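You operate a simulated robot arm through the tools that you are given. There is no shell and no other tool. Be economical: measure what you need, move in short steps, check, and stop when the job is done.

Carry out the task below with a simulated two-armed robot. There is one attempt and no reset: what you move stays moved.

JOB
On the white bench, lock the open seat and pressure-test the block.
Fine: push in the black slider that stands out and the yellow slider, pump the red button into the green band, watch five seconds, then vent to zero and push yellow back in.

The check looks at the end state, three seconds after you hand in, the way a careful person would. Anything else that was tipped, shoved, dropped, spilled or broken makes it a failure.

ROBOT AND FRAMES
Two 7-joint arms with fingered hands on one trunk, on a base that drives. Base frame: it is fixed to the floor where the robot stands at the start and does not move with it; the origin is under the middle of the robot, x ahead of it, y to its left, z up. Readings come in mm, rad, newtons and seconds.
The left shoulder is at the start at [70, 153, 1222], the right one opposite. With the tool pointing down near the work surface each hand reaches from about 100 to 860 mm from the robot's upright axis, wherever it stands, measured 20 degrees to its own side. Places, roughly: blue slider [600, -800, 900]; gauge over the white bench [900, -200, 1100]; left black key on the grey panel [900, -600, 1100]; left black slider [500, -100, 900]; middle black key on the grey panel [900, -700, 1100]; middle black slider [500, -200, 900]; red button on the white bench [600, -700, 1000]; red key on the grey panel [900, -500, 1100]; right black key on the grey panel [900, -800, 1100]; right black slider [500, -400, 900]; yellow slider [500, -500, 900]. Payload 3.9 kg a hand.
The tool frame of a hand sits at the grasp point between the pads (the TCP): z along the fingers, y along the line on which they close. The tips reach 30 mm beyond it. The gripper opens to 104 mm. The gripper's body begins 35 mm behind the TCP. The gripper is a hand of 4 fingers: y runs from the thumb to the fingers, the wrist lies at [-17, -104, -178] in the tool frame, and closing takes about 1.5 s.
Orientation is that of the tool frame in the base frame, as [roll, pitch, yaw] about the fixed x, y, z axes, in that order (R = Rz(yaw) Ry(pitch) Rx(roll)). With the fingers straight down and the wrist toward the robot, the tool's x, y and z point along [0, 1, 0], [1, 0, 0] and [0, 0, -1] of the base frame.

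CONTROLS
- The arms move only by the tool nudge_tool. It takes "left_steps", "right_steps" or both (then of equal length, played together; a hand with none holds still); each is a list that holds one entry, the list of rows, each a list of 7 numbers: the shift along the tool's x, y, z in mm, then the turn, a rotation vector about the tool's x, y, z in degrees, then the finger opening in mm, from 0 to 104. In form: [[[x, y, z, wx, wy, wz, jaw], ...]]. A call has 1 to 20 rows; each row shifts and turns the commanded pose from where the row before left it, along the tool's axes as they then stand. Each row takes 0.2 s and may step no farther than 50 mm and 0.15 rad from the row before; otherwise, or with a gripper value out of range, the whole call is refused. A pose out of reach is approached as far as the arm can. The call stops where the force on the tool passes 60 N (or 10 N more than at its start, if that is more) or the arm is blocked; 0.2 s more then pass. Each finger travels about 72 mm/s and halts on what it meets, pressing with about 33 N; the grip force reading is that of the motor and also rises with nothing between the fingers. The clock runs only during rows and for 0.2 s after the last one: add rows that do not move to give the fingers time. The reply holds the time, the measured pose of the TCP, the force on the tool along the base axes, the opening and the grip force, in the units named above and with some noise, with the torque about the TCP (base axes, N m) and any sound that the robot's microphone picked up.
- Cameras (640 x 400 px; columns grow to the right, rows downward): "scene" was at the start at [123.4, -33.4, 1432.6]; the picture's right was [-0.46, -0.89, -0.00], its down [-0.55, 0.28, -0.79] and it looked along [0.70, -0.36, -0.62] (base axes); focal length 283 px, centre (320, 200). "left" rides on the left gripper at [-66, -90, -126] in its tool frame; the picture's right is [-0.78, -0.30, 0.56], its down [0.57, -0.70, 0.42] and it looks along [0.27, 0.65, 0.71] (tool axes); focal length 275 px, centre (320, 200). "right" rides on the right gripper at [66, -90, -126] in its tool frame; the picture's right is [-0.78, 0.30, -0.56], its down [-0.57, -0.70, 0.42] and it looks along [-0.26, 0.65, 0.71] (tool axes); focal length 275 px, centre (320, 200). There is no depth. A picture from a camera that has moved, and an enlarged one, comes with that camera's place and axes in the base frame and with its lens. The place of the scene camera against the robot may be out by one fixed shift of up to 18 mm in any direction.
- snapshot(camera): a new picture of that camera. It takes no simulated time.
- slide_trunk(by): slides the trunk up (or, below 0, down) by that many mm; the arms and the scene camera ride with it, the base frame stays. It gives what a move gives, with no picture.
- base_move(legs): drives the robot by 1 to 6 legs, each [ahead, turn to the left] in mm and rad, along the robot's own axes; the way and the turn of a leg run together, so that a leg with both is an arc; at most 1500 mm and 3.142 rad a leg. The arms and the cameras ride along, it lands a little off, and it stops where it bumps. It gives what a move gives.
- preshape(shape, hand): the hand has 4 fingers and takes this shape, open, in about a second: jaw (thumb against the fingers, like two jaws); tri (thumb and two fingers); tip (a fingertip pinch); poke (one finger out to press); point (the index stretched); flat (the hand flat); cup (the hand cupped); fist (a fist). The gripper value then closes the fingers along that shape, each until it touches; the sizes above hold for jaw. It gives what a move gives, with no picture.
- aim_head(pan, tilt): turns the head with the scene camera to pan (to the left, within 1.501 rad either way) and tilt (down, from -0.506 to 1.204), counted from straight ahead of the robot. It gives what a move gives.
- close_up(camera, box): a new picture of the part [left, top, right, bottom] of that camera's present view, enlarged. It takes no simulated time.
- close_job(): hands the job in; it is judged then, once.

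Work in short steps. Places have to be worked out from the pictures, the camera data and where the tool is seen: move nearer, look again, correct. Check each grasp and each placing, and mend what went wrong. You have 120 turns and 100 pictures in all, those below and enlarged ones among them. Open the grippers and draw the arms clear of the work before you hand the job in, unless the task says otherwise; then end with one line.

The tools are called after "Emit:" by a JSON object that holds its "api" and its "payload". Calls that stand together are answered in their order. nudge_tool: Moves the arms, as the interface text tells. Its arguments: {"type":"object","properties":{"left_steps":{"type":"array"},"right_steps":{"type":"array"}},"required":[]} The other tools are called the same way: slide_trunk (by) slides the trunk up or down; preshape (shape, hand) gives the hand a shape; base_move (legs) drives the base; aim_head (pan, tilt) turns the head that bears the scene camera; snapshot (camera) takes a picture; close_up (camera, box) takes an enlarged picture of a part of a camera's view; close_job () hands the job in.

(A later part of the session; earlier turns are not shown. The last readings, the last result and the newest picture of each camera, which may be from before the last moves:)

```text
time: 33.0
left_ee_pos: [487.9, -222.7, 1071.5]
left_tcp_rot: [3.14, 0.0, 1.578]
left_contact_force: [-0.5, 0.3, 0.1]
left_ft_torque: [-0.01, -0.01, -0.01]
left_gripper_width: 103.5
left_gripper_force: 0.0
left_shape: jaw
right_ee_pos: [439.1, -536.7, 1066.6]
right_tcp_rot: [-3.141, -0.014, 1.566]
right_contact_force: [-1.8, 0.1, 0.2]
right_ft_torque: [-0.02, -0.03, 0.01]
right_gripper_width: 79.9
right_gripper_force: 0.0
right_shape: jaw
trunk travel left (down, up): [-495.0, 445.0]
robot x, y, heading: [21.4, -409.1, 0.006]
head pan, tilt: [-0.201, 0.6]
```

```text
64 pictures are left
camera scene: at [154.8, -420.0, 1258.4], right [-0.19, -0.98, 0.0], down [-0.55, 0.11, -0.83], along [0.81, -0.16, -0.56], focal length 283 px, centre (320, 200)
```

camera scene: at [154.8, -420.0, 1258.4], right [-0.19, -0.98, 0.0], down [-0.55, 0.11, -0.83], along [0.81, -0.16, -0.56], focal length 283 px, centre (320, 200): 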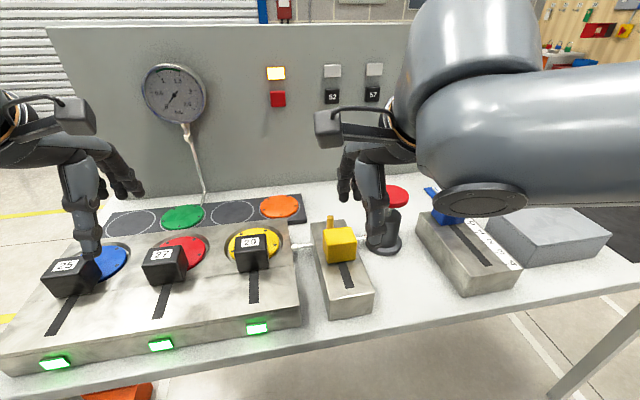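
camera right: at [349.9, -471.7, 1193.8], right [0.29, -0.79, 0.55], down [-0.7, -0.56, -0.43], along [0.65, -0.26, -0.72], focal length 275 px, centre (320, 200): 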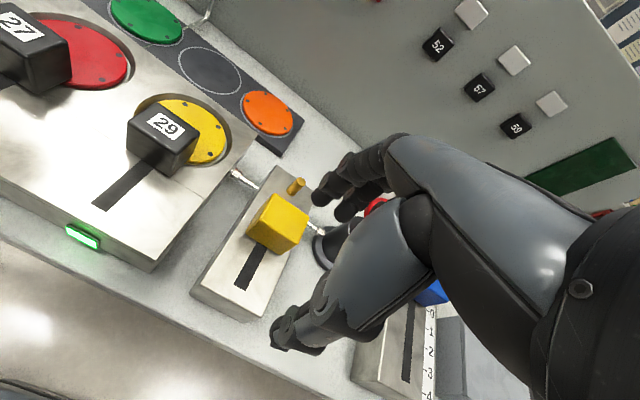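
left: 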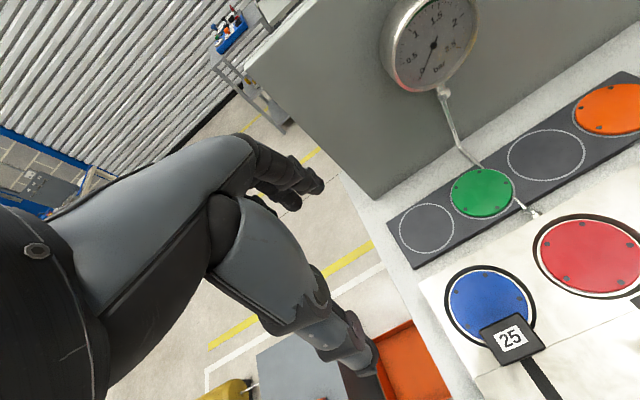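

The yellow slider is now in, at x≈541, with no slot visible beyond it. Next is the button at about (620, -659, 930). I move the hand toward it, staying high, and shape the hand to poke.

Emit:
{"api": "nudge_tool", "payload": {"right_steps": [[[-30, 20, -5, 0, 0, 0, 80], [-30, 20, -5, 0, 0, 0, 80], [-30, 20, 0, 0, 0, 0, 80], [-32, 20, 0, 0, 0, 0, 80], [0, 30, 0, 0, 0, 0, 80]]]}}

Emit:
{"api": "preshape", "payload": {"shape": "poke", "hand": "right"}}

Emit:
{"api": "snapshot", "payload": {"camera": "right"}}

Emit:
{"api": "snapshot", "payload": {"camera": "scene"}}

```text
time: 34.2
left_ee_pos: [489.0, -221.4, 1070.8]
left_tcp_rot: [-3.14, 0.003, 1.578]
left_contact_force: [0.0, 1.0, -0.2]
left_ft_torque: [-0.03, 0.03, -0.03]
left_gripper_width: 103.7
left_gripper_force: 0.0
left_shape: jaw
right_ee_pos: [548.7, -655.4, 1076.0]
right_tcp_rot: [-3.14, -0.012, 1.566]
right_contact_force: [-0.4, -0.5, 0.3]
right_ft_torque: [0.0, 0.03, 0.0]
right_gripper_width: 80.0
right_gripper_force: 0.0
right_shape: jaw
trunk travel left (down, up): [-495.0, 445.0]
robot x, y, heading: [21.4, -412.3, 0.007]
head pan, tilt: [-0.201, 0.6]
```

```text
time: 35.1
left_ee_pos: [488.6, -223.3, 1071.7]
left_tcp_rot: [3.141, -0.001, 1.579]
left_contact_force: [0.2, 0.2, -0.5]
left_ft_torque: [-0.01, 0.04, -0.05]
left_gripper_width: 103.7
left_gripper_force: 0.0
left_shape: jaw
right_ee_pos: [547.8, -657.6, 1075.2]
right_tcp_rot: [3.141, -0.014, 1.566]
right_contact_force: [0.4, -0.1, -0.5]
right_ft_torque: [0.0, 0.01, -0.04]
right_gripper_width: 0.0
right_gripper_force: 0.0
right_shape: poke
trunk travel left (down, up): [-495.0, 445.0]
robot x, y, heading: [23.5, -407.2, 0.002]
head pan, tilt: [-0.201, 0.6]
```

```text
63 pictures are left
camera right: at [458.3, -592.0, 1203.4], right [0.29, -0.79, 0.55], down [-0.7, -0.56, -0.43], along [0.65, -0.26, -0.72], focal length 275 px, centre (320, 200)
```

right: 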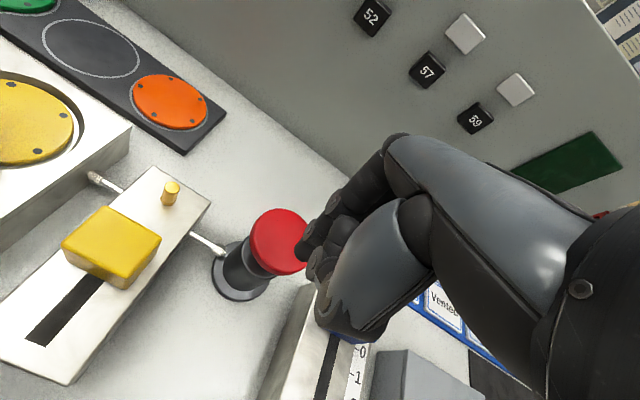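

```text
62 pictures are left
camera scene: at [156.0, -419.4, 1258.3], right [-0.19, -0.98, 0.0], down [-0.55, 0.11, -0.82], along [0.81, -0.16, -0.57], focal length 283 px, centre (320, 200)
```

scene: 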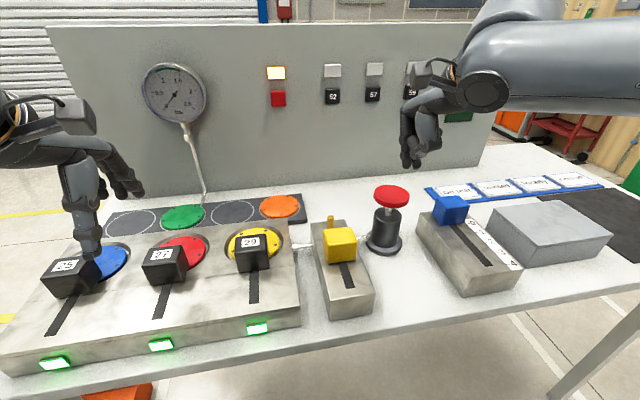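

The button's top comes out at about (623, -667, 921). I need to see where the poking fingertip is, so I take enlarged views.

Emit:
{"api": "close_up", "payload": {"camera": "right", "box": [220, 150, 420, 350]}}

Emit:
{"api": "close_up", "payload": {"camera": "scene", "box": [350, 50, 510, 230]}}

```text
2.00 times, centred on (320, 250) of right
camera zoom: at [458.3, -592.0, 1203.4], right [0.29, -0.79, 0.55], down [-0.7, -0.56, -0.43], along [0.65, -0.26, -0.72], focal length 551 px, centre (320, 100)
```

zoom: 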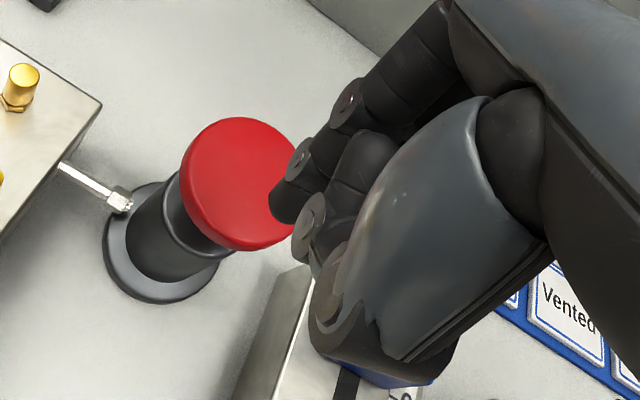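

```text
2.22 times, centred on (430, 140) of scene
camera zoom: at [156.0, -419.4, 1258.3], right [-0.19, -0.98, 0.0], down [-0.55, 0.11, -0.82], along [0.81, -0.16, -0.57], focal length 629 px, centre (76, 333)
```

zoom: 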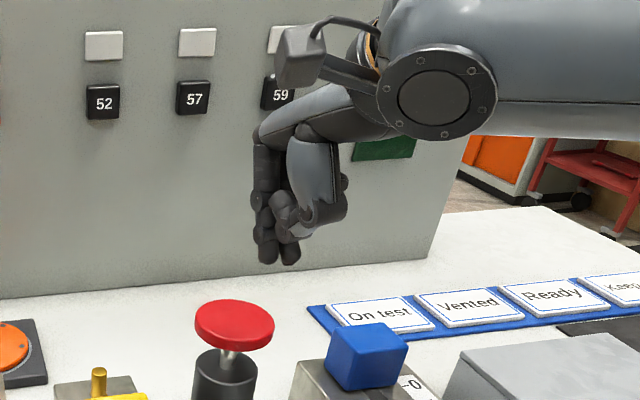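

The fingertip appears about 27 mm ahead of and 60–67 mm below the TCP. I bring it over the button's centre and part of the way down.

Emit:
{"api": "nudge_tool", "payload": {"right_steps": [[[-3, 24, 0, 0, 0, 0, 0], [0, 24, 0, 0, 0, 0, 0], [0, 0, 25, 0, 0, 0, 0], [0, 0, 25, 0, 0, 0, 0]]]}}

Emit:
{"api": "close_up", "payload": {"camera": "right", "box": [220, 150, 420, 350]}}

Emit:
{"api": "close_up", "payload": {"camera": "scene", "box": [340, 80, 500, 260]}}

```text
time: 36.1
left_ee_pos: [488.7, -223.4, 1070.9]
left_tcp_rot: [3.141, 0.0, 1.578]
left_contact_force: [0.0, 0.1, -0.8]
left_ft_torque: [-0.01, -0.03, 0.03]
left_gripper_width: 103.4
left_gripper_force: 0.1
left_shape: jaw
right_ee_pos: [597.9, -660.3, 1024.1]
right_tcp_rot: [3.141, -0.013, 1.565]
right_contact_force: [-0.3, 0.0, 0.5]
right_ft_torque: [-0.06, -0.04, 0.01]
right_gripper_width: 0.1
right_gripper_force: 0.1
right_shape: poke
trunk travel left (down, up): [-495.0, 445.0]
robot x, y, heading: [19.7, -406.7, 0.005]
head pan, tilt: [-0.201, 0.6]
```

```text
2.00 times, centred on (320, 250) of right
camera zoom: at [507.7, -595.3, 1152.3], right [0.29, -0.79, 0.55], down [-0.7, -0.56, -0.43], along [0.65, -0.26, -0.72], focal length 551 px, centre (320, 100)
```

zoom: 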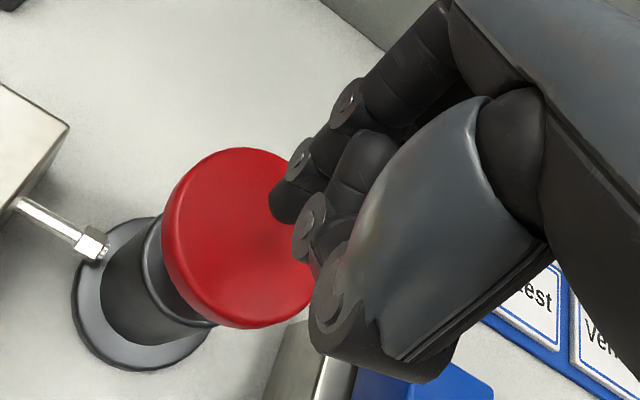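

```text
2.22 times, centred on (420, 170) of scene
camera zoom: at [156.7, -419.5, 1258.2], right [-0.19, -0.98, 0.0], down [-0.56, 0.11, -0.82], along [0.81, -0.16, -0.57], focal length 629 px, centre (98, 267)
```

zoom: 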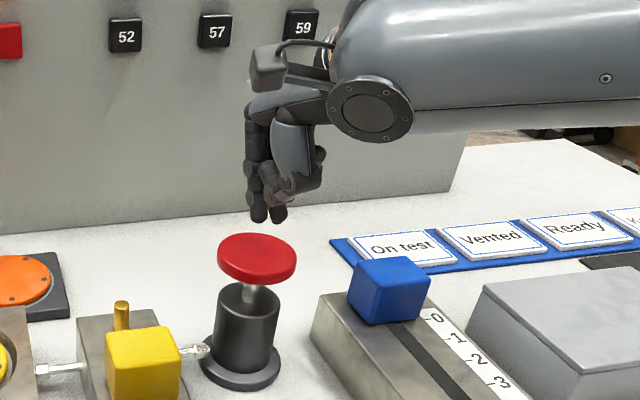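

Two stretched fingertips hang about 40 mm above the button and roughly centred on it. I descend to near contact and check.

Emit:
{"api": "nudge_tool", "payload": {"right_steps": [[[4, -4, 15, 0, 0, 0, 0], [0, 0, 15, 0, 0, 0, 0], [0, 0, 6, 0, 0, 0, 0]]]}}

Emit:
{"api": "close_up", "payload": {"camera": "scene", "box": [340, 100, 500, 280]}}

Emit:
{"api": "close_up", "payload": {"camera": "scene", "box": [130, 50, 220, 140]}}

```text
time: 36.9
left_ee_pos: [488.3, -223.6, 1071.0]
left_tcp_rot: [-3.141, -0.001, 1.578]
left_contact_force: [-0.4, 0.1, 0.9]
left_ft_torque: [-0.02, -0.03, 0.02]
left_gripper_width: 103.9
left_gripper_force: 0.1
left_shape: jaw
right_ee_pos: [593.4, -656.3, 989.4]
right_tcp_rot: [3.139, -0.016, 1.565]
right_contact_force: [0.2, -0.1, 1.4]
right_ft_torque: [-0.05, 0.0, 0.03]
right_gripper_width: 0.0
right_gripper_force: 0.1
right_shape: poke
trunk travel left (down, up): [-495.0, 445.0]
robot x, y, heading: [26.1, -407.9, 0.008]
head pan, tilt: [-0.201, 0.6]
```

```text
2.22 times, centred on (420, 190) of scene
camera zoom: at [155.6, -419.4, 1258.4], right [-0.19, -0.98, 0.0], down [-0.55, 0.11, -0.83], along [0.81, -0.16, -0.56], focal length 629 px, centre (98, 222)
```

zoom: 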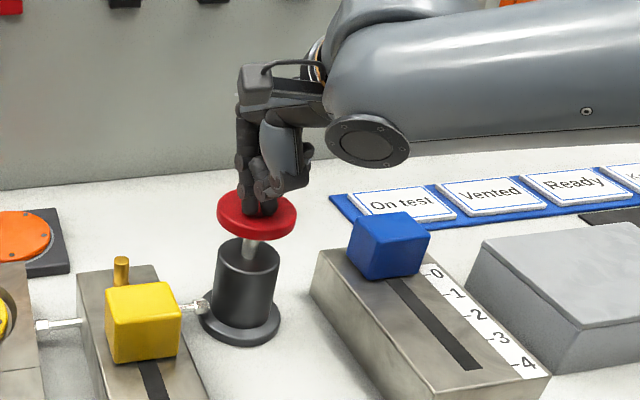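

```text
4.44 times, centred on (175, 95) of scene
camera zoom: at [155.6, -419.4, 1258.4], right [-0.19, -0.98, 0.0], down [-0.55, 0.11, -0.83], along [0.81, -0.16, -0.56], focal length 1258 px, centre (964, 667)
```

zoom: 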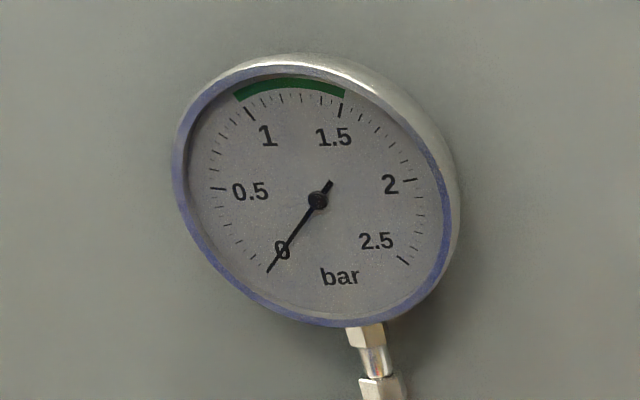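

The green band runs from about 1.0 to 1.5 bar and the gauge reads 0. I make one trial press of 15 mm and release it.

Emit:
{"api": "nudge_tool", "payload": {"right_steps": [[[0, 0, 5, 0, 0, 0, 0], [0, 0, 5, 0, 0, 0, 0], [0, 0, 5, 0, 0, 0, 0]]]}}

Emit:
{"api": "close_up", "payload": {"camera": "scene", "box": [340, 100, 500, 280]}}

Emit:
{"api": "close_up", "payload": {"camera": "scene", "box": [130, 50, 220, 140]}}

```text
time: 37.7
left_ee_pos: [488.9, -223.4, 1071.1]
left_tcp_rot: [3.14, 0.0, 1.577]
left_contact_force: [0.6, 0.2, -0.3]
left_ft_torque: [-0.02, 0.01, 0.0]
left_gripper_width: 103.6
left_gripper_force: 0.1
left_shape: jaw
right_ee_pos: [592.7, -657.5, 974.6]
right_tcp_rot: [3.142, -0.016, 1.567]
right_contact_force: [-1.0, -1.2, 3.2]
right_ft_torque: [-0.05, 0.03, 0.0]
right_gripper_width: 0.1
right_gripper_force: 0.1
right_shape: poke
trunk travel left (down, up): [-495.0, 445.0]
robot x, y, heading: [22.0, -408.6, 0.008]
head pan, tilt: [-0.201, 0.6]
```

```text
2.22 times, centred on (420, 190) of scene
camera zoom: at [155.6, -419.4, 1258.3], right [-0.19, -0.98, 0.0], down [-0.55, 0.11, -0.83], along [0.81, -0.16, -0.56], focal length 629 px, centre (98, 222)
```

zoom: 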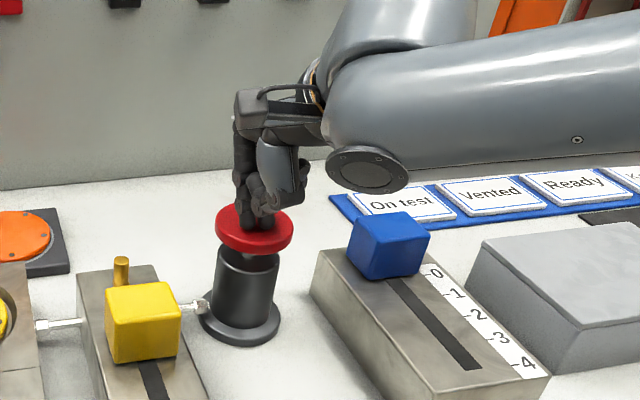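

```text
4.44 times, centred on (175, 95) of scene
camera zoom: at [155.6, -419.4, 1258.3], right [-0.19, -0.98, 0.0], down [-0.55, 0.11, -0.83], along [0.81, -0.16, -0.56], focal length 1258 px, centre (964, 667)
```

zoom: 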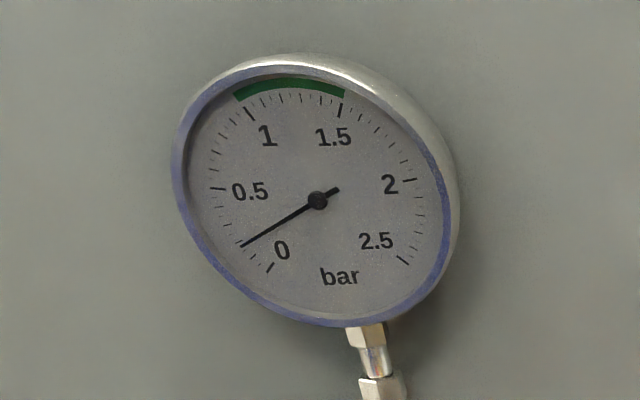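

Pressing raises the pressure, now about 0.2 bar, with little force. I finish the stroke, release fully and look.

Emit:
{"api": "nudge_tool", "payload": {"right_steps": [[[0, 0, 4, 0, 0, 0, 0], [0, 0, 4, 0, 0, 0, 0], [0, 0, -10, 0, 0, 0, 0], [0, 0, -13, 0, 0, 0, 0], [0, 0, -3, 0, 0, 0, 0]]]}}

Emit:
{"api": "close_up", "payload": {"camera": "scene", "box": [340, 100, 500, 280]}}

Emit:
{"api": "close_up", "payload": {"camera": "scene", "box": [130, 50, 220, 140]}}

```text
time: 38.9
left_ee_pos: [489.5, -223.7, 1070.1]
left_tcp_rot: [-3.141, 0.0, 1.577]
left_contact_force: [0.9, 0.3, 0.4]
left_ft_torque: [0.0, -0.01, 0.01]
left_gripper_width: 103.7
left_gripper_force: 0.0
left_shape: jaw
right_ee_pos: [592.9, -656.9, 993.0]
right_tcp_rot: [-3.141, -0.016, 1.565]
right_contact_force: [0.1, 0.3, 0.0]
right_ft_torque: [-0.01, -0.03, 0.05]
right_gripper_width: 0.0
right_gripper_force: 0.1
right_shape: poke
trunk travel left (down, up): [-495.0, 445.0]
robot x, y, heading: [22.3, -408.1, 0.007]
head pan, tilt: [-0.201, 0.6]
```

```text
2.22 times, centred on (420, 190) of scene
camera zoom: at [156.1, -419.6, 1258.2], right [-0.19, -0.98, 0.0], down [-0.55, 0.11, -0.82], along [0.81, -0.16, -0.57], focal length 629 px, centre (98, 222)
```

zoom: 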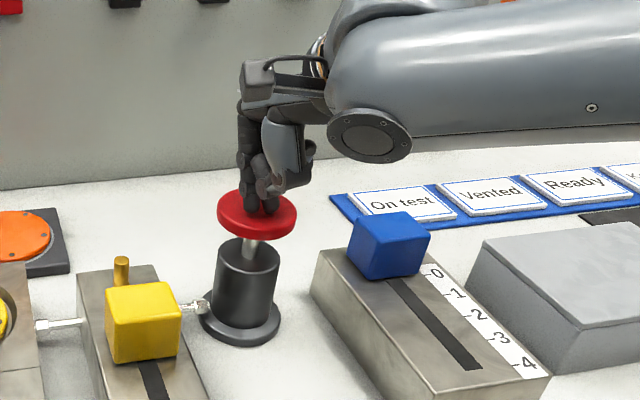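

```text
4.44 times, centred on (175, 95) of scene
camera zoom: at [156.1, -419.6, 1258.2], right [-0.19, -0.98, 0.0], down [-0.55, 0.11, -0.82], along [0.81, -0.16, -0.57], focal length 1258 px, centre (964, 667)
```

zoom: 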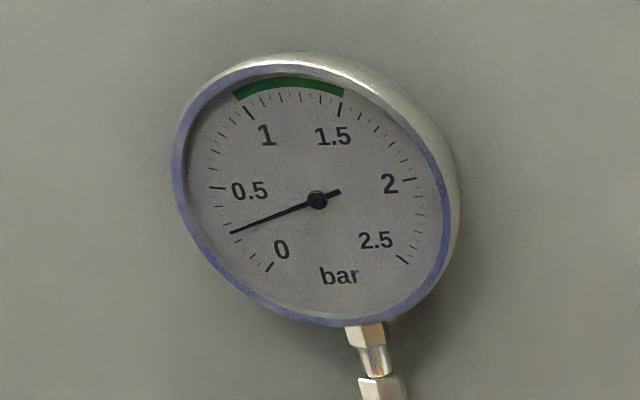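

A full stroke gives about 0.28 bar, and the pressure holds after release. I make two more strokes and read again.

Emit:
{"api": "nudge_tool", "payload": {"right_steps": [[[0, 0, 8, 0, 0, 0, 0], [0, 0, 9, 0, 0, 0, 0], [0, 0, 9, 0, 0, 0, 0], [0, 0, -10, 0, 0, 0, 0], [0, 0, -13, 0, 0, 0, 0], [0, 0, -3, 0, 0, 0, 0], [0, 0, 0, 0, 0, 0, 0], [0, 0, 8, 0, 0, 0, 0], [0, 0, 9, 0, 0, 0, 0], [0, 0, 9, 0, 0, 0, 0], [0, 0, -10, 0, 0, 0, 0], [0, 0, -13, 0, 0, 0, 0], [0, 0, -3, 0, 0, 0, 0]]]}}

Emit:
{"api": "close_up", "payload": {"camera": "scene", "box": [130, 50, 220, 140]}}

```text
time: 41.7
left_ee_pos: [488.3, -223.4, 1070.3]
left_tcp_rot: [-3.141, 0.0, 1.577]
left_contact_force: [-0.4, 1.1, -0.1]
left_ft_torque: [0.01, 0.0, 0.02]
left_gripper_width: 103.9
left_gripper_force: 0.0
left_shape: jaw
right_ee_pos: [592.4, -656.2, 992.6]
right_tcp_rot: [-3.139, -0.015, 1.566]
right_contact_force: [-0.6, -0.4, -0.3]
right_ft_torque: [-0.02, -0.02, 0.01]
right_gripper_width: 0.0
right_gripper_force: 0.2
right_shape: poke
trunk travel left (down, up): [-495.0, 445.0]
robot x, y, heading: [23.2, -408.7, 0.009]
head pan, tilt: [-0.201, 0.6]
```

```text
4.44 times, centred on (175, 95) of scene
camera zoom: at [156.2, -419.5, 1258.2], right [-0.19, -0.98, 0.0], down [-0.55, 0.11, -0.82], along [0.81, -0.16, -0.57], focal length 1258 px, centre (964, 667)
```

zoom: 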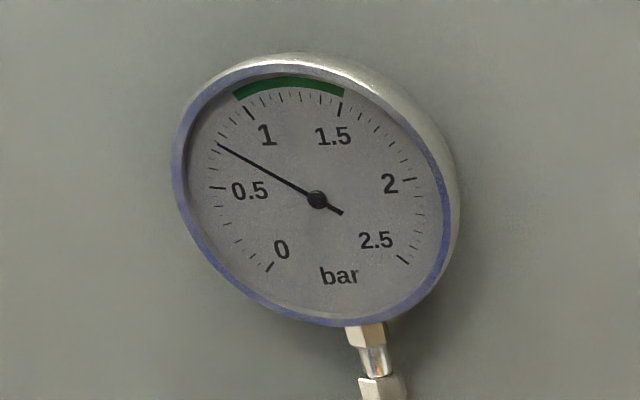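

The gauge reads about 0.75 bar. Two more strokes should give about 1.27, the middle of the band.

Emit:
{"api": "nudge_tool", "payload": {"right_steps": [[[0, 0, 8, 0, 0, 0, 0], [0, 0, 9, 0, 0, 0, 0], [0, 0, 9, 0, 0, 0, 0], [0, 0, -10, 0, 0, 0, 0], [0, 0, -13, 0, 0, 0, 0], [0, 0, -3, 0, 0, 0, 0], [0, 0, 0, 0, 0, 0, 0], [0, 0, 8, 0, 0, 0, 0], [0, 0, 9, 0, 0, 0, 0], [0, 0, 9, 0, 0, 0, 0], [0, 0, -10, 0, 0, 0, 0], [0, 0, -13, 0, 0, 0, 0], [0, 0, -3, 0, 0, 0, 0]]]}}

Emit:
{"api": "close_up", "payload": {"camera": "scene", "box": [130, 50, 220, 140]}}

```text
time: 44.5
left_ee_pos: [489.1, -223.1, 1070.7]
left_tcp_rot: [3.141, 0.002, 1.578]
left_contact_force: [0.1, -0.1, 0.6]
left_ft_torque: [-0.04, 0.02, 0.03]
left_gripper_width: 103.7
left_gripper_force: 0.1
left_shape: jaw
right_ee_pos: [592.9, -655.4, 993.7]
right_tcp_rot: [-3.139, -0.018, 1.565]
right_contact_force: [-0.9, 0.5, 0.2]
right_ft_torque: [0.01, 0.03, 0.02]
right_gripper_width: 0.0
right_gripper_force: 0.1
right_shape: poke
trunk travel left (down, up): [-495.0, 445.0]
robot x, y, heading: [24.2, -408.0, 0.009]
head pan, tilt: [-0.201, 0.6]
```

```text
4.44 times, centred on (175, 95) of scene
camera zoom: at [156.2, -419.5, 1258.2], right [-0.19, -0.98, 0.0], down [-0.55, 0.11, -0.82], along [0.81, -0.16, -0.57], focal length 1258 px, centre (964, 667)
```

zoom: 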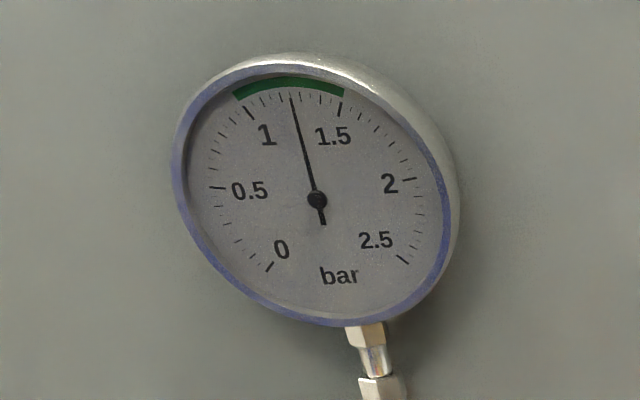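

The gauge reads about 1.25 bar, mid-band. I lift the hand clear of the button and wait out the five seconds.

Emit:
{"api": "nudge_tool", "payload": {"right_steps": [[[0, 0, -20, 0, 0, 0, 0], [0, 0, -30, 0, 0, 0, 0], [0, 0, -30, 0, 0, 0, 0], [0, 0, -20, 0, 0, 0, 0], [0, 0, 0, 0, 0, 0, 0], [0, 0, 0, 0, 0, 0, 0], [0, 0, 0, 0, 0, 0, 0], [0, 0, 0, 0, 0, 0, 0], [0, 0, 0, 0, 0, 0, 0], [0, 0, 0, 0, 0, 0, 0], [0, 0, 0, 0, 0, 0, 0], [0, 0, 0, 0, 0, 0, 0], [0, 0, 0, 0, 0, 0, 0], [0, 0, 0, 0, 0, 0, 0], [0, 0, 0, 0, 0, 0, 0], [0, 0, 0, 0, 0, 0, 0], [0, 0, 0, 0, 0, 0, 0], [0, 0, 0, 0, 0, 0, 0], [0, 0, 0, 0, 0, 0, 0], [0, 0, 0, 0, 0, 0, 0]]]}}

Emit:
{"api": "close_up", "payload": {"camera": "scene", "box": [130, 50, 220, 140]}}

Emit:
{"api": "nudge_tool", "payload": {"right_steps": [[[0, 0, 0, 0, 0, 0, 0], [0, 0, 0, 0, 0, 0, 0], [0, 0, 0, 0, 0, 0, 0], [0, 0, 0, 0, 0, 0, 0], [0, 0, 0, 0, 0, 0, 0], [0, 0, 0, 0, 0, 0, 0], [0, 0, 0, 0, 0, 0, 0], [0, 0, 0, 0, 0, 0, 0], [0, 0, 0, 0, 0, 0, 0], [0, 0, 0, 0, 0, 0, 0]]]}}

Emit:
{"api": "snapshot", "payload": {"camera": "scene"}}

Emit:
{"api": "close_up", "payload": {"camera": "scene", "box": [130, 50, 220, 140]}}

```text
time: 48.7
left_ee_pos: [488.4, -223.7, 1070.7]
left_tcp_rot: [3.141, 0.0, 1.577]
left_contact_force: [-0.3, -0.2, -0.1]
left_ft_torque: [0.0, -0.02, 0.02]
left_gripper_width: 103.5
left_gripper_force: 0.0
left_shape: jaw
right_ee_pos: [593.0, -657.6, 1091.4]
right_tcp_rot: [3.141, -0.014, 1.565]
right_contact_force: [-0.1, -0.2, 0.1]
right_ft_torque: [0.0, -0.01, -0.02]
right_gripper_width: 0.2
right_gripper_force: 0.0
right_shape: poke
trunk travel left (down, up): [-495.0, 445.0]
robot x, y, heading: [22.9, -406.2, 0.006]
head pan, tilt: [-0.201, 0.6]
```

```text
4.44 times, centred on (175, 95) of scene
camera zoom: at [156.0, -419.5, 1258.3], right [-0.19, -0.98, 0.0], down [-0.55, 0.11, -0.82], along [0.81, -0.16, -0.57], focal length 1258 px, centre (964, 667)
```

zoom: 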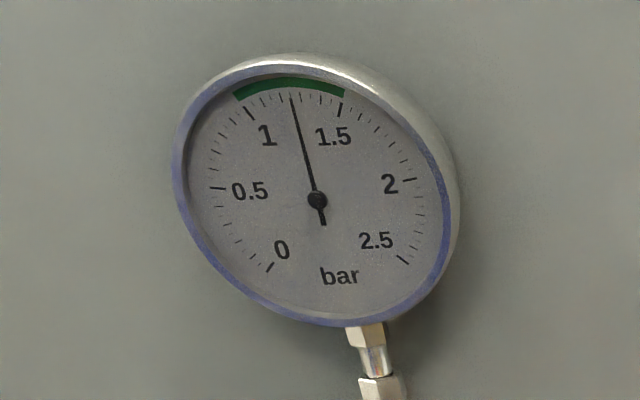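

```text
time: 50.9
left_ee_pos: [488.3, -223.1, 1070.7]
left_tcp_rot: [3.14, -0.001, 1.579]
left_contact_force: [0.6, -0.1, 0.4]
left_ft_torque: [0.0, 0.01, 0.04]
left_gripper_width: 103.3
left_gripper_force: 0.1
left_shape: jaw
right_ee_pos: [592.3, -657.2, 1091.9]
right_tcp_rot: [-3.141, -0.015, 1.567]
right_contact_force: [0.0, 0.4, 0.2]
right_ft_torque: [-0.01, 0.0, 0.03]
right_gripper_width: 0.0
right_gripper_force: 0.1
right_shape: poke
trunk travel left (down, up): [-495.0, 445.0]
robot x, y, heading: [25.7, -408.6, 0.002]
head pan, tilt: [-0.201, 0.6]
```

```text
48 pictures are left
camera scene: at [156.0, -419.5, 1258.3], right [-0.19, -0.98, 0.0], down [-0.55, 0.11, -0.82], along [0.81, -0.16, -0.57], focal length 283 px, centre (320, 200)
```

scene: 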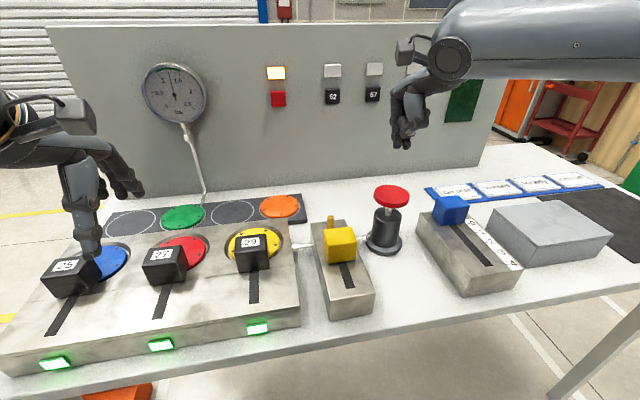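

```text
4.44 times, centred on (175, 95) of scene
camera zoom: at [156.0, -419.5, 1258.3], right [-0.19, -0.98, 0.0], down [-0.55, 0.11, -0.82], along [0.81, -0.16, -0.57], focal length 1258 px, centre (964, 667)
```

zoom: 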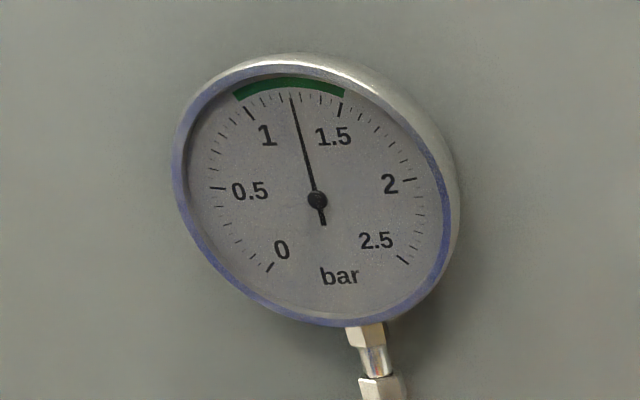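

The pressure held at 1.25 bar for over six seconds. To vent, I return the hand to jaw shape and come down over the yellow slider on the path I left by. Then I will pull it toward the robot.

Emit:
{"api": "preshape", "payload": {"shape": "jaw", "hand": "right"}}

Emit:
{"api": "nudge_tool", "payload": {"right_steps": [[[30, -14, 0, 0, 0, 0, 80], [31, -14, 0, 0, 0, 0, 54], [31, -13, 0, 0, 0, 0, 54], [31, -13, 0, 0, 0, 0, 54], [0, 0, 30, 0, 0, 0, 54], [0, 0, 30, 0, 0, 0, 54], [0, 0, 30, 0, 0, 0, 54]]]}}

Emit:
{"api": "snapshot", "payload": {"camera": "right"}}

Emit:
{"api": "close_up", "payload": {"camera": "scene", "box": [270, 130, 430, 310]}}

```text
time: 51.8
left_ee_pos: [488.6, -222.0, 1072.6]
left_tcp_rot: [3.141, -0.002, 1.578]
left_contact_force: [0.1, -0.2, -0.2]
left_ft_torque: [0.02, 0.02, -0.01]
left_gripper_width: 103.6
left_gripper_force: 0.0
left_shape: jaw
right_ee_pos: [592.3, -657.7, 1091.5]
right_tcp_rot: [3.142, -0.014, 1.566]
right_contact_force: [0.0, 0.6, 0.0]
right_ft_torque: [0.01, 0.03, 0.0]
right_gripper_width: 104.0
right_gripper_force: 0.0
right_shape: jaw
trunk travel left (down, up): [-495.0, 445.0]
robot x, y, heading: [23.5, -411.7, 0.007]
head pan, tilt: [-0.201, 0.6]
```

```text
time: 53.4
left_ee_pos: [488.4, -222.9, 1070.9]
left_tcp_rot: [3.141, 0.0, 1.578]
left_contact_force: [0.2, 0.3, 0.3]
left_ft_torque: [0.0, 0.02, 0.03]
left_gripper_width: 103.7
left_gripper_force: 0.0
left_shape: jaw
right_ee_pos: [540.9, -533.1, 1003.8]
right_tcp_rot: [-3.141, -0.015, 1.564]
right_contact_force: [0.4, 0.1, -0.1]
right_ft_torque: [0.01, 0.0, -0.01]
right_gripper_width: 54.4
right_gripper_force: 0.0
right_shape: jaw
trunk travel left (down, up): [-495.0, 445.0]
robot x, y, heading: [20.8, -409.9, 0.004]
head pan, tilt: [-0.201, 0.6]
```

```text
46 pictures are left
camera right: at [451.2, -467.7, 1131.6], right [0.29, -0.79, 0.55], down [-0.7, -0.56, -0.43], along [0.65, -0.26, -0.72], focal length 275 px, centre (320, 200)
```

right: 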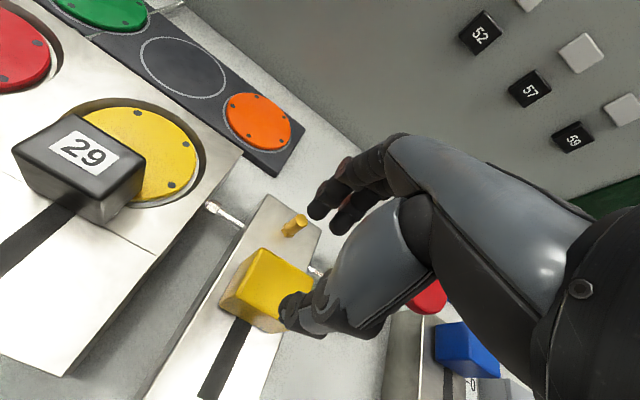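

```text
2.22 times, centred on (350, 220) of scene
camera zoom: at [156.6, -419.7, 1258.2], right [-0.19, -0.98, 0.0], down [-0.56, 0.11, -0.82], along [0.81, -0.16, -0.57], focal length 629 px, centre (253, 156)
```

zoom: 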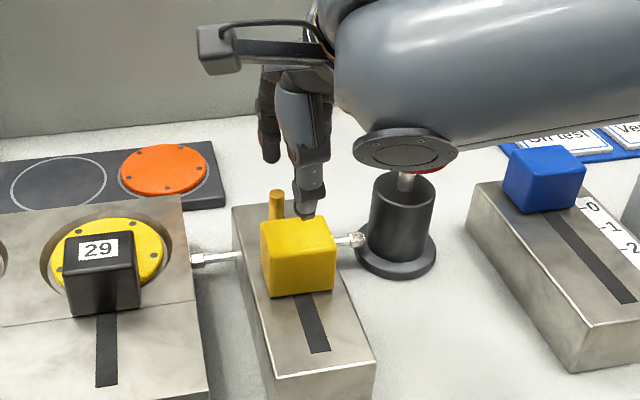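

The view shows more clearance to the pin than I estimated; it sits at x≈600. I open slightly to 60 mm and lower the cage around the cube.

Emit:
{"api": "nudge_tool", "payload": {"right_steps": [[[0, -1, 0, 0, 0, 0, 60], [0, 0, 20, 0, 0, 0, 60], [0, 0, 20, 0, 0, 0, 60], [0, 0, 20, 0, 0, 0, 60], [0, 0, 16, 0, 0, 0, 60]]]}}

Emit:
{"api": "snapshot", "payload": {"camera": "right"}}

Emit:
{"api": "close_up", "payload": {"camera": "scene", "box": [270, 130, 430, 310]}}

```text
time: 54.6
left_ee_pos: [489.0, -222.5, 1069.9]
left_tcp_rot: [3.141, 0.0, 1.578]
left_contact_force: [-0.5, -0.3, 0.6]
left_ft_torque: [-0.03, 0.03, 0.0]
left_gripper_width: 103.8
left_gripper_force: 0.1
left_shape: jaw
right_ee_pos: [538.8, -530.5, 926.9]
right_tcp_rot: [-3.14, -0.015, 1.565]
right_contact_force: [0.1, 0.2, 0.1]
right_ft_torque: [0.03, 0.02, 0.01]
right_gripper_width: 59.7
right_gripper_force: 0.1
right_shape: jaw
trunk travel left (down, up): [-495.0, 445.0]
robot x, y, heading: [24.5, -411.4, 0.005]
head pan, tilt: [-0.201, 0.6]
```

```text
44 pictures are left
camera right: at [449.3, -465.9, 1055.4], right [0.29, -0.79, 0.54], down [-0.7, -0.56, -0.43], along [0.65, -0.26, -0.72], focal length 275 px, centre (320, 200)
```

right: 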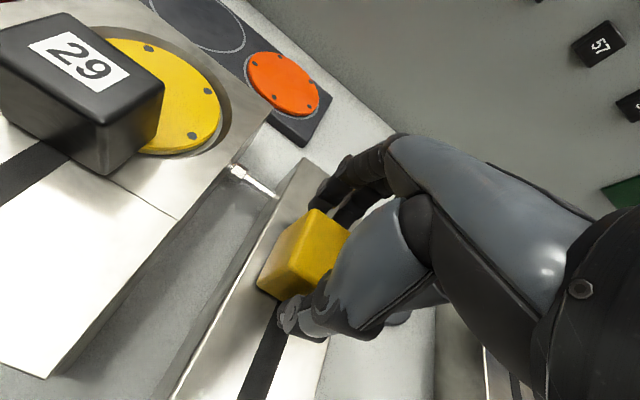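

```text
2.22 times, centred on (350, 220) of scene
camera zoom: at [156.2, -419.6, 1258.3], right [-0.19, -0.98, 0.0], down [-0.55, 0.11, -0.82], along [0.81, -0.16, -0.57], focal length 629 px, centre (253, 156)
```

zoom: 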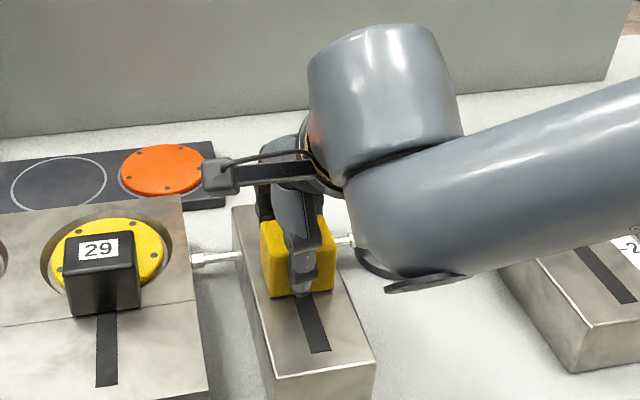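

The cube is caged. I close to 50 mm and pull it toward the robot by about 45 mm, then check the gauge.

Emit:
{"api": "nudge_tool", "payload": {"right_steps": [[[0, 0, 0, 0, 0, 0, 50], [0, 0, 0, 0, 0, 0, 50], [0, -8, 0, 0, 0, 0, 50], [0, -8, 0, 0, 0, 0, 50], [0, -8, 0, 0, 0, 0, 50], [0, -8, 0, 0, 0, 0, 50], [0, -8, 0, 0, 0, 0, 50], [0, -5, 0, 0, 0, 0, 50]]]}}

Emit:
{"api": "snapshot", "payload": {"camera": "right"}}

Emit:
{"api": "close_up", "payload": {"camera": "scene", "box": [130, 50, 220, 140]}}

```text
time: 56.4
left_ee_pos: [489.5, -222.4, 1070.5]
left_tcp_rot: [-3.141, -0.002, 1.577]
left_contact_force: [0.0, -0.5, -0.2]
left_ft_torque: [0.01, -0.05, 0.04]
left_gripper_width: 103.7
left_gripper_force: 0.0
left_shape: jaw
right_ee_pos: [490.7, -530.8, 928.0]
right_tcp_rot: [3.141, -0.017, 1.564]
right_contact_force: [1.1, 0.9, 0.5]
right_ft_torque: [0.01, -0.04, -0.02]
right_gripper_width: 51.1
right_gripper_force: 0.1
right_shape: jaw
trunk travel left (down, up): [-495.0, 445.0]
robot x, y, heading: [23.4, -408.3, 0.007]
head pan, tilt: [-0.201, 0.6]
```

```text
42 pictures are left
camera right: at [403.5, -466.1, 1055.6], right [0.29, -0.79, 0.55], down [-0.7, -0.56, -0.43], along [0.65, -0.26, -0.72], focal length 275 px, centre (320, 200)
```

right: 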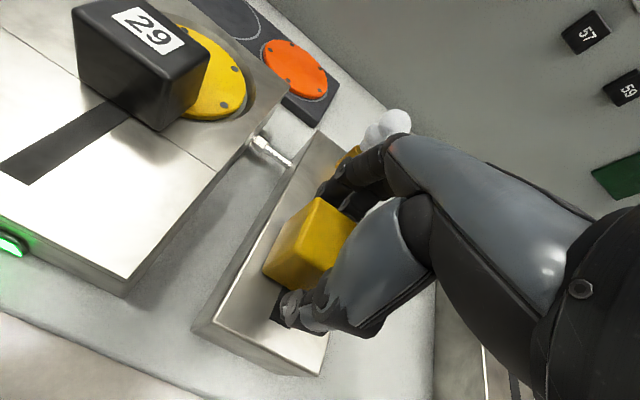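

```text
4.44 times, centred on (175, 95) of scene
camera zoom: at [156.3, -419.3, 1258.2], right [-0.19, -0.98, 0.0], down [-0.55, 0.11, -0.82], along [0.81, -0.16, -0.57], focal length 1258 px, centre (964, 667)
```

zoom: 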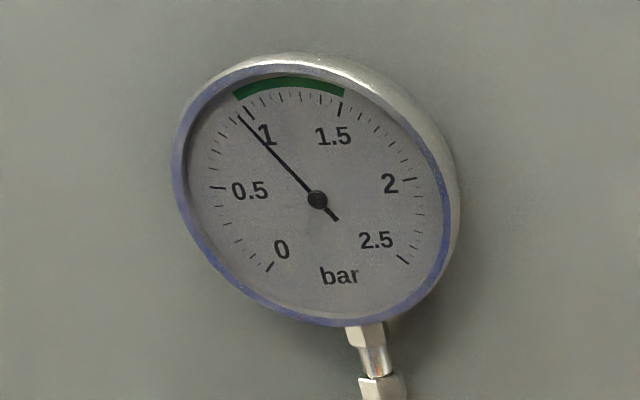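

Air is venting at the pin and the gauge is falling, now at 0.95. I hold still and wait.

Emit:
{"api": "nudge_tool", "payload": {"right_steps": [[[0, 0, 0, 0, 0, 0, 50], [0, 0, 0, 0, 0, 0, 50], [0, 0, 0, 0, 0, 0, 50], [0, 0, 0, 0, 0, 0, 50], [0, 0, 0, 0, 0, 0, 50], [0, 0, 0, 0, 0, 0, 50], [0, 0, 0, 0, 0, 0, 50], [0, 0, 0, 0, 0, 0, 50], [0, 0, 0, 0, 0, 0, 50], [0, 0, 0, 0, 0, 0, 50], [0, 0, 0, 0, 0, 0, 50], [0, 0, 0, 0, 0, 0, 50], [0, 0, 0, 0, 0, 0, 50], [0, 0, 0, 0, 0, 0, 50], [0, 0, 0, 0, 0, 0, 50], [0, 0, 0, 0, 0, 0, 50], [0, 0, 0, 0, 0, 0, 50], [0, 0, 0, 0, 0, 0, 50], [0, 0, 0, 0, 0, 0, 50], [0, 0, 0, 0, 0, 0, 50]]]}}

Emit:
{"api": "close_up", "payload": {"camera": "scene", "box": [130, 50, 220, 140]}}

```text
time: 60.6
left_ee_pos: [488.6, -223.4, 1071.3]
left_tcp_rot: [3.141, 0.0, 1.578]
left_contact_force: [-0.5, 0.5, -0.7]
left_ft_torque: [-0.02, -0.02, 0.0]
left_gripper_width: 103.8
left_gripper_force: 0.0
left_shape: jaw
right_ee_pos: [492.5, -530.9, 928.0]
right_tcp_rot: [-3.142, -0.013, 1.565]
right_contact_force: [1.1, 0.1, -1.2]
right_ft_torque: [0.02, 0.03, 0.02]
right_gripper_width: 51.3
right_gripper_force: 0.0
right_shape: jaw
trunk travel left (down, up): [-495.0, 445.0]
robot x, y, heading: [18.9, -410.7, 0.002]
head pan, tilt: [-0.201, 0.6]
```

```text
4.44 times, centred on (175, 95) of scene
camera zoom: at [156.2, -419.3, 1258.3], right [-0.19, -0.98, 0.0], down [-0.55, 0.11, -0.82], along [0.81, -0.16, -0.57], focal length 1258 px, centre (964, 667)
```

zoom: 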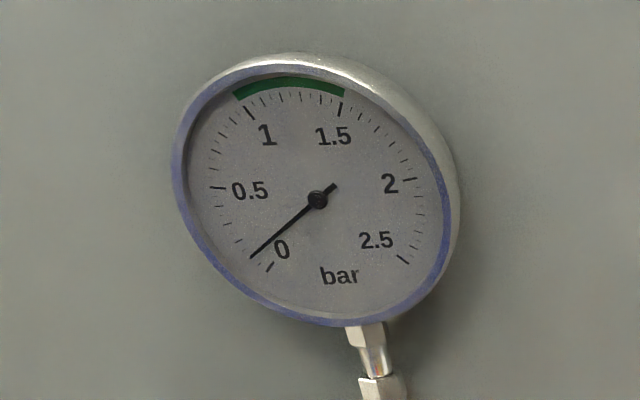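

The gauge is at about 0.1 bar and still falling. I wait longer, until it reads a true zero.

Emit:
{"api": "nudge_tool", "payload": {"right_steps": [[[0, 0, 0, 0, 0, 0, 50], [0, 0, 0, 0, 0, 0, 50], [0, 0, 0, 0, 0, 0, 50], [0, 0, 0, 0, 0, 0, 50], [0, 0, 0, 0, 0, 0, 50], [0, 0, 0, 0, 0, 0, 50], [0, 0, 0, 0, 0, 0, 50], [0, 0, 0, 0, 0, 0, 50], [0, 0, 0, 0, 0, 0, 50], [0, 0, 0, 0, 0, 0, 50], [0, 0, 0, 0, 0, 0, 50], [0, 0, 0, 0, 0, 0, 50], [0, 0, 0, 0, 0, 0, 50], [0, 0, 0, 0, 0, 0, 50], [0, 0, 0, 0, 0, 0, 50], [0, 0, 0, 0, 0, 0, 50], [0, 0, 0, 0, 0, 0, 50], [0, 0, 0, 0, 0, 0, 50], [0, 0, 0, 0, 0, 0, 50], [0, 0, 0, 0, 0, 0, 50]]]}}

Emit:
{"api": "nudge_tool", "payload": {"right_steps": [[[0, 0, 0, 0, 0, 0, 50], [0, 0, 0, 0, 0, 0, 50], [0, 0, 0, 0, 0, 0, 50], [0, 0, 0, 0, 0, 0, 50], [0, 0, 0, 0, 0, 0, 50], [0, 0, 0, 0, 0, 0, 50], [0, 0, 0, 0, 0, 0, 50], [0, 0, 0, 0, 0, 0, 50], [0, 0, 0, 0, 0, 0, 50], [0, 0, 0, 0, 0, 0, 50], [0, 0, 0, 0, 0, 0, 50], [0, 0, 0, 0, 0, 0, 50], [0, 0, 0, 0, 0, 0, 50], [0, 0, 0, 0, 0, 0, 50], [0, 0, 0, 0, 0, 0, 50], [0, 0, 0, 0, 0, 0, 50], [0, 0, 0, 0, 0, 0, 50], [0, 0, 0, 0, 0, 0, 50], [0, 0, 0, 0, 0, 0, 50], [0, 0, 0, 0, 0, 0, 50]]]}}

Emit:
{"api": "close_up", "payload": {"camera": "scene", "box": [130, 50, 220, 140]}}

Emit:
{"api": "snapshot", "payload": {"camera": "right"}}

```text
time: 64.8
left_ee_pos: [488.7, -223.5, 1070.8]
left_tcp_rot: [3.14, 0.001, 1.579]
left_contact_force: [1.1, -0.6, -0.2]
left_ft_torque: [-0.02, 0.03, -0.01]
left_gripper_width: 103.8
left_gripper_force: 0.0
left_shape: jaw
right_ee_pos: [493.0, -531.5, 928.4]
right_tcp_rot: [-3.141, -0.012, 1.566]
right_contact_force: [1.2, 0.4, 0.3]
right_ft_torque: [0.02, -0.04, 0.05]
right_gripper_width: 50.9
right_gripper_force: 0.0
right_shape: jaw
trunk travel left (down, up): [-495.0, 445.0]
robot x, y, heading: [22.1, -412.3, 0.011]
head pan, tilt: [-0.201, 0.6]
```

```text
time: 69.0
left_ee_pos: [488.7, -222.5, 1070.9]
left_tcp_rot: [3.141, 0.0, 1.577]
left_contact_force: [0.4, 0.0, -0.1]
left_ft_torque: [0.02, 0.03, 0.01]
left_gripper_width: 103.8
left_gripper_force: 0.0
left_shape: jaw
right_ee_pos: [492.6, -531.6, 928.7]
right_tcp_rot: [-3.142, -0.014, 1.565]
right_contact_force: [1.5, 0.3, 0.3]
right_ft_torque: [0.03, 0.01, -0.02]
right_gripper_width: 51.0
right_gripper_force: 0.0
right_shape: jaw
trunk travel left (down, up): [-495.0, 445.0]
robot x, y, heading: [27.2, -410.2, 0.009]
head pan, tilt: [-0.201, 0.6]
```

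```text
4.44 times, centred on (175, 95) of scene
camera zoom: at [156.2, -419.3, 1258.3], right [-0.19, -0.98, 0.0], down [-0.55, 0.11, -0.82], along [0.81, -0.16, -0.57], focal length 1258 px, centre (964, 667)
```

zoom: 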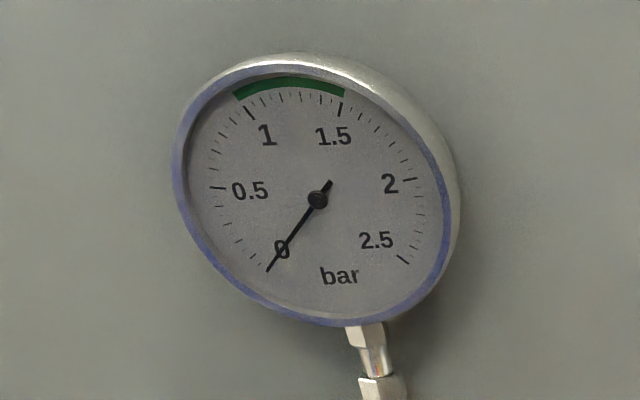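

```text
38 pictures are left
camera right: at [403.6, -466.1, 1055.7], right [0.29, -0.79, 0.55], down [-0.7, -0.56, -0.43], along [0.65, -0.26, -0.72], focal length 275 px, centre (320, 200)
```

right: 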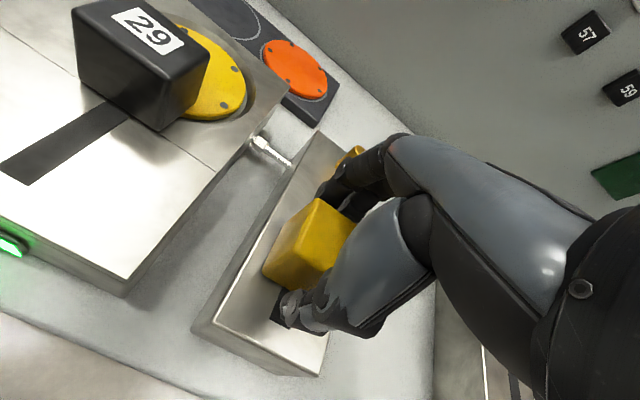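

The gauge is at zero. I push the yellow slider back in to its earlier end position and slightly past it.

Emit:
{"api": "nudge_tool", "payload": {"right_steps": [[[0, 8, 0, 0, 0, 0, 50], [0, 8, 0, 0, 0, 0, 50], [0, 8, 0, 0, 0, 0, 50], [0, 8, 0, 0, 0, 0, 50], [0, 8, 0, 0, 0, 0, 50], [0, 5, 0, 0, 0, 0, 50], [0, 3, 0, 0, 0, 0, 50], [0, 2, 0, 0, 0, 0, 50], [0, 2, 0, 0, 0, 0, 50]]]}}

Emit:
{"api": "snapshot", "payload": {"camera": "right"}}

```text
time: 71.0
left_ee_pos: [487.8, -222.7, 1071.6]
left_tcp_rot: [3.142, 0.0, 1.578]
left_contact_force: [-0.2, 0.3, 0.2]
left_ft_torque: [-0.01, -0.01, 0.01]
left_gripper_width: 103.7
left_gripper_force: 0.0
left_shape: jaw
right_ee_pos: [545.0, -531.3, 927.9]
right_tcp_rot: [3.142, -0.016, 1.565]
right_contact_force: [-4.3, 0.0, 0.2]
right_ft_torque: [-0.01, 0.11, -0.01]
right_gripper_width: 54.4
right_gripper_force: 0.1
right_shape: jaw
trunk travel left (down, up): [-495.0, 445.0]
robot x, y, heading: [23.2, -409.2, 0.004]
head pan, tilt: [-0.201, 0.6]
```

```text
37 pictures are left
camera right: at [455.1, -466.6, 1055.7], right [0.29, -0.79, 0.55], down [-0.7, -0.56, -0.43], along [0.65, -0.26, -0.72], focal length 275 px, centre (320, 200)
```

right: 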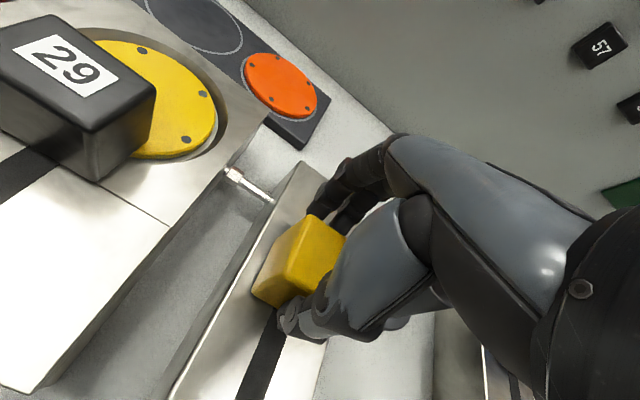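

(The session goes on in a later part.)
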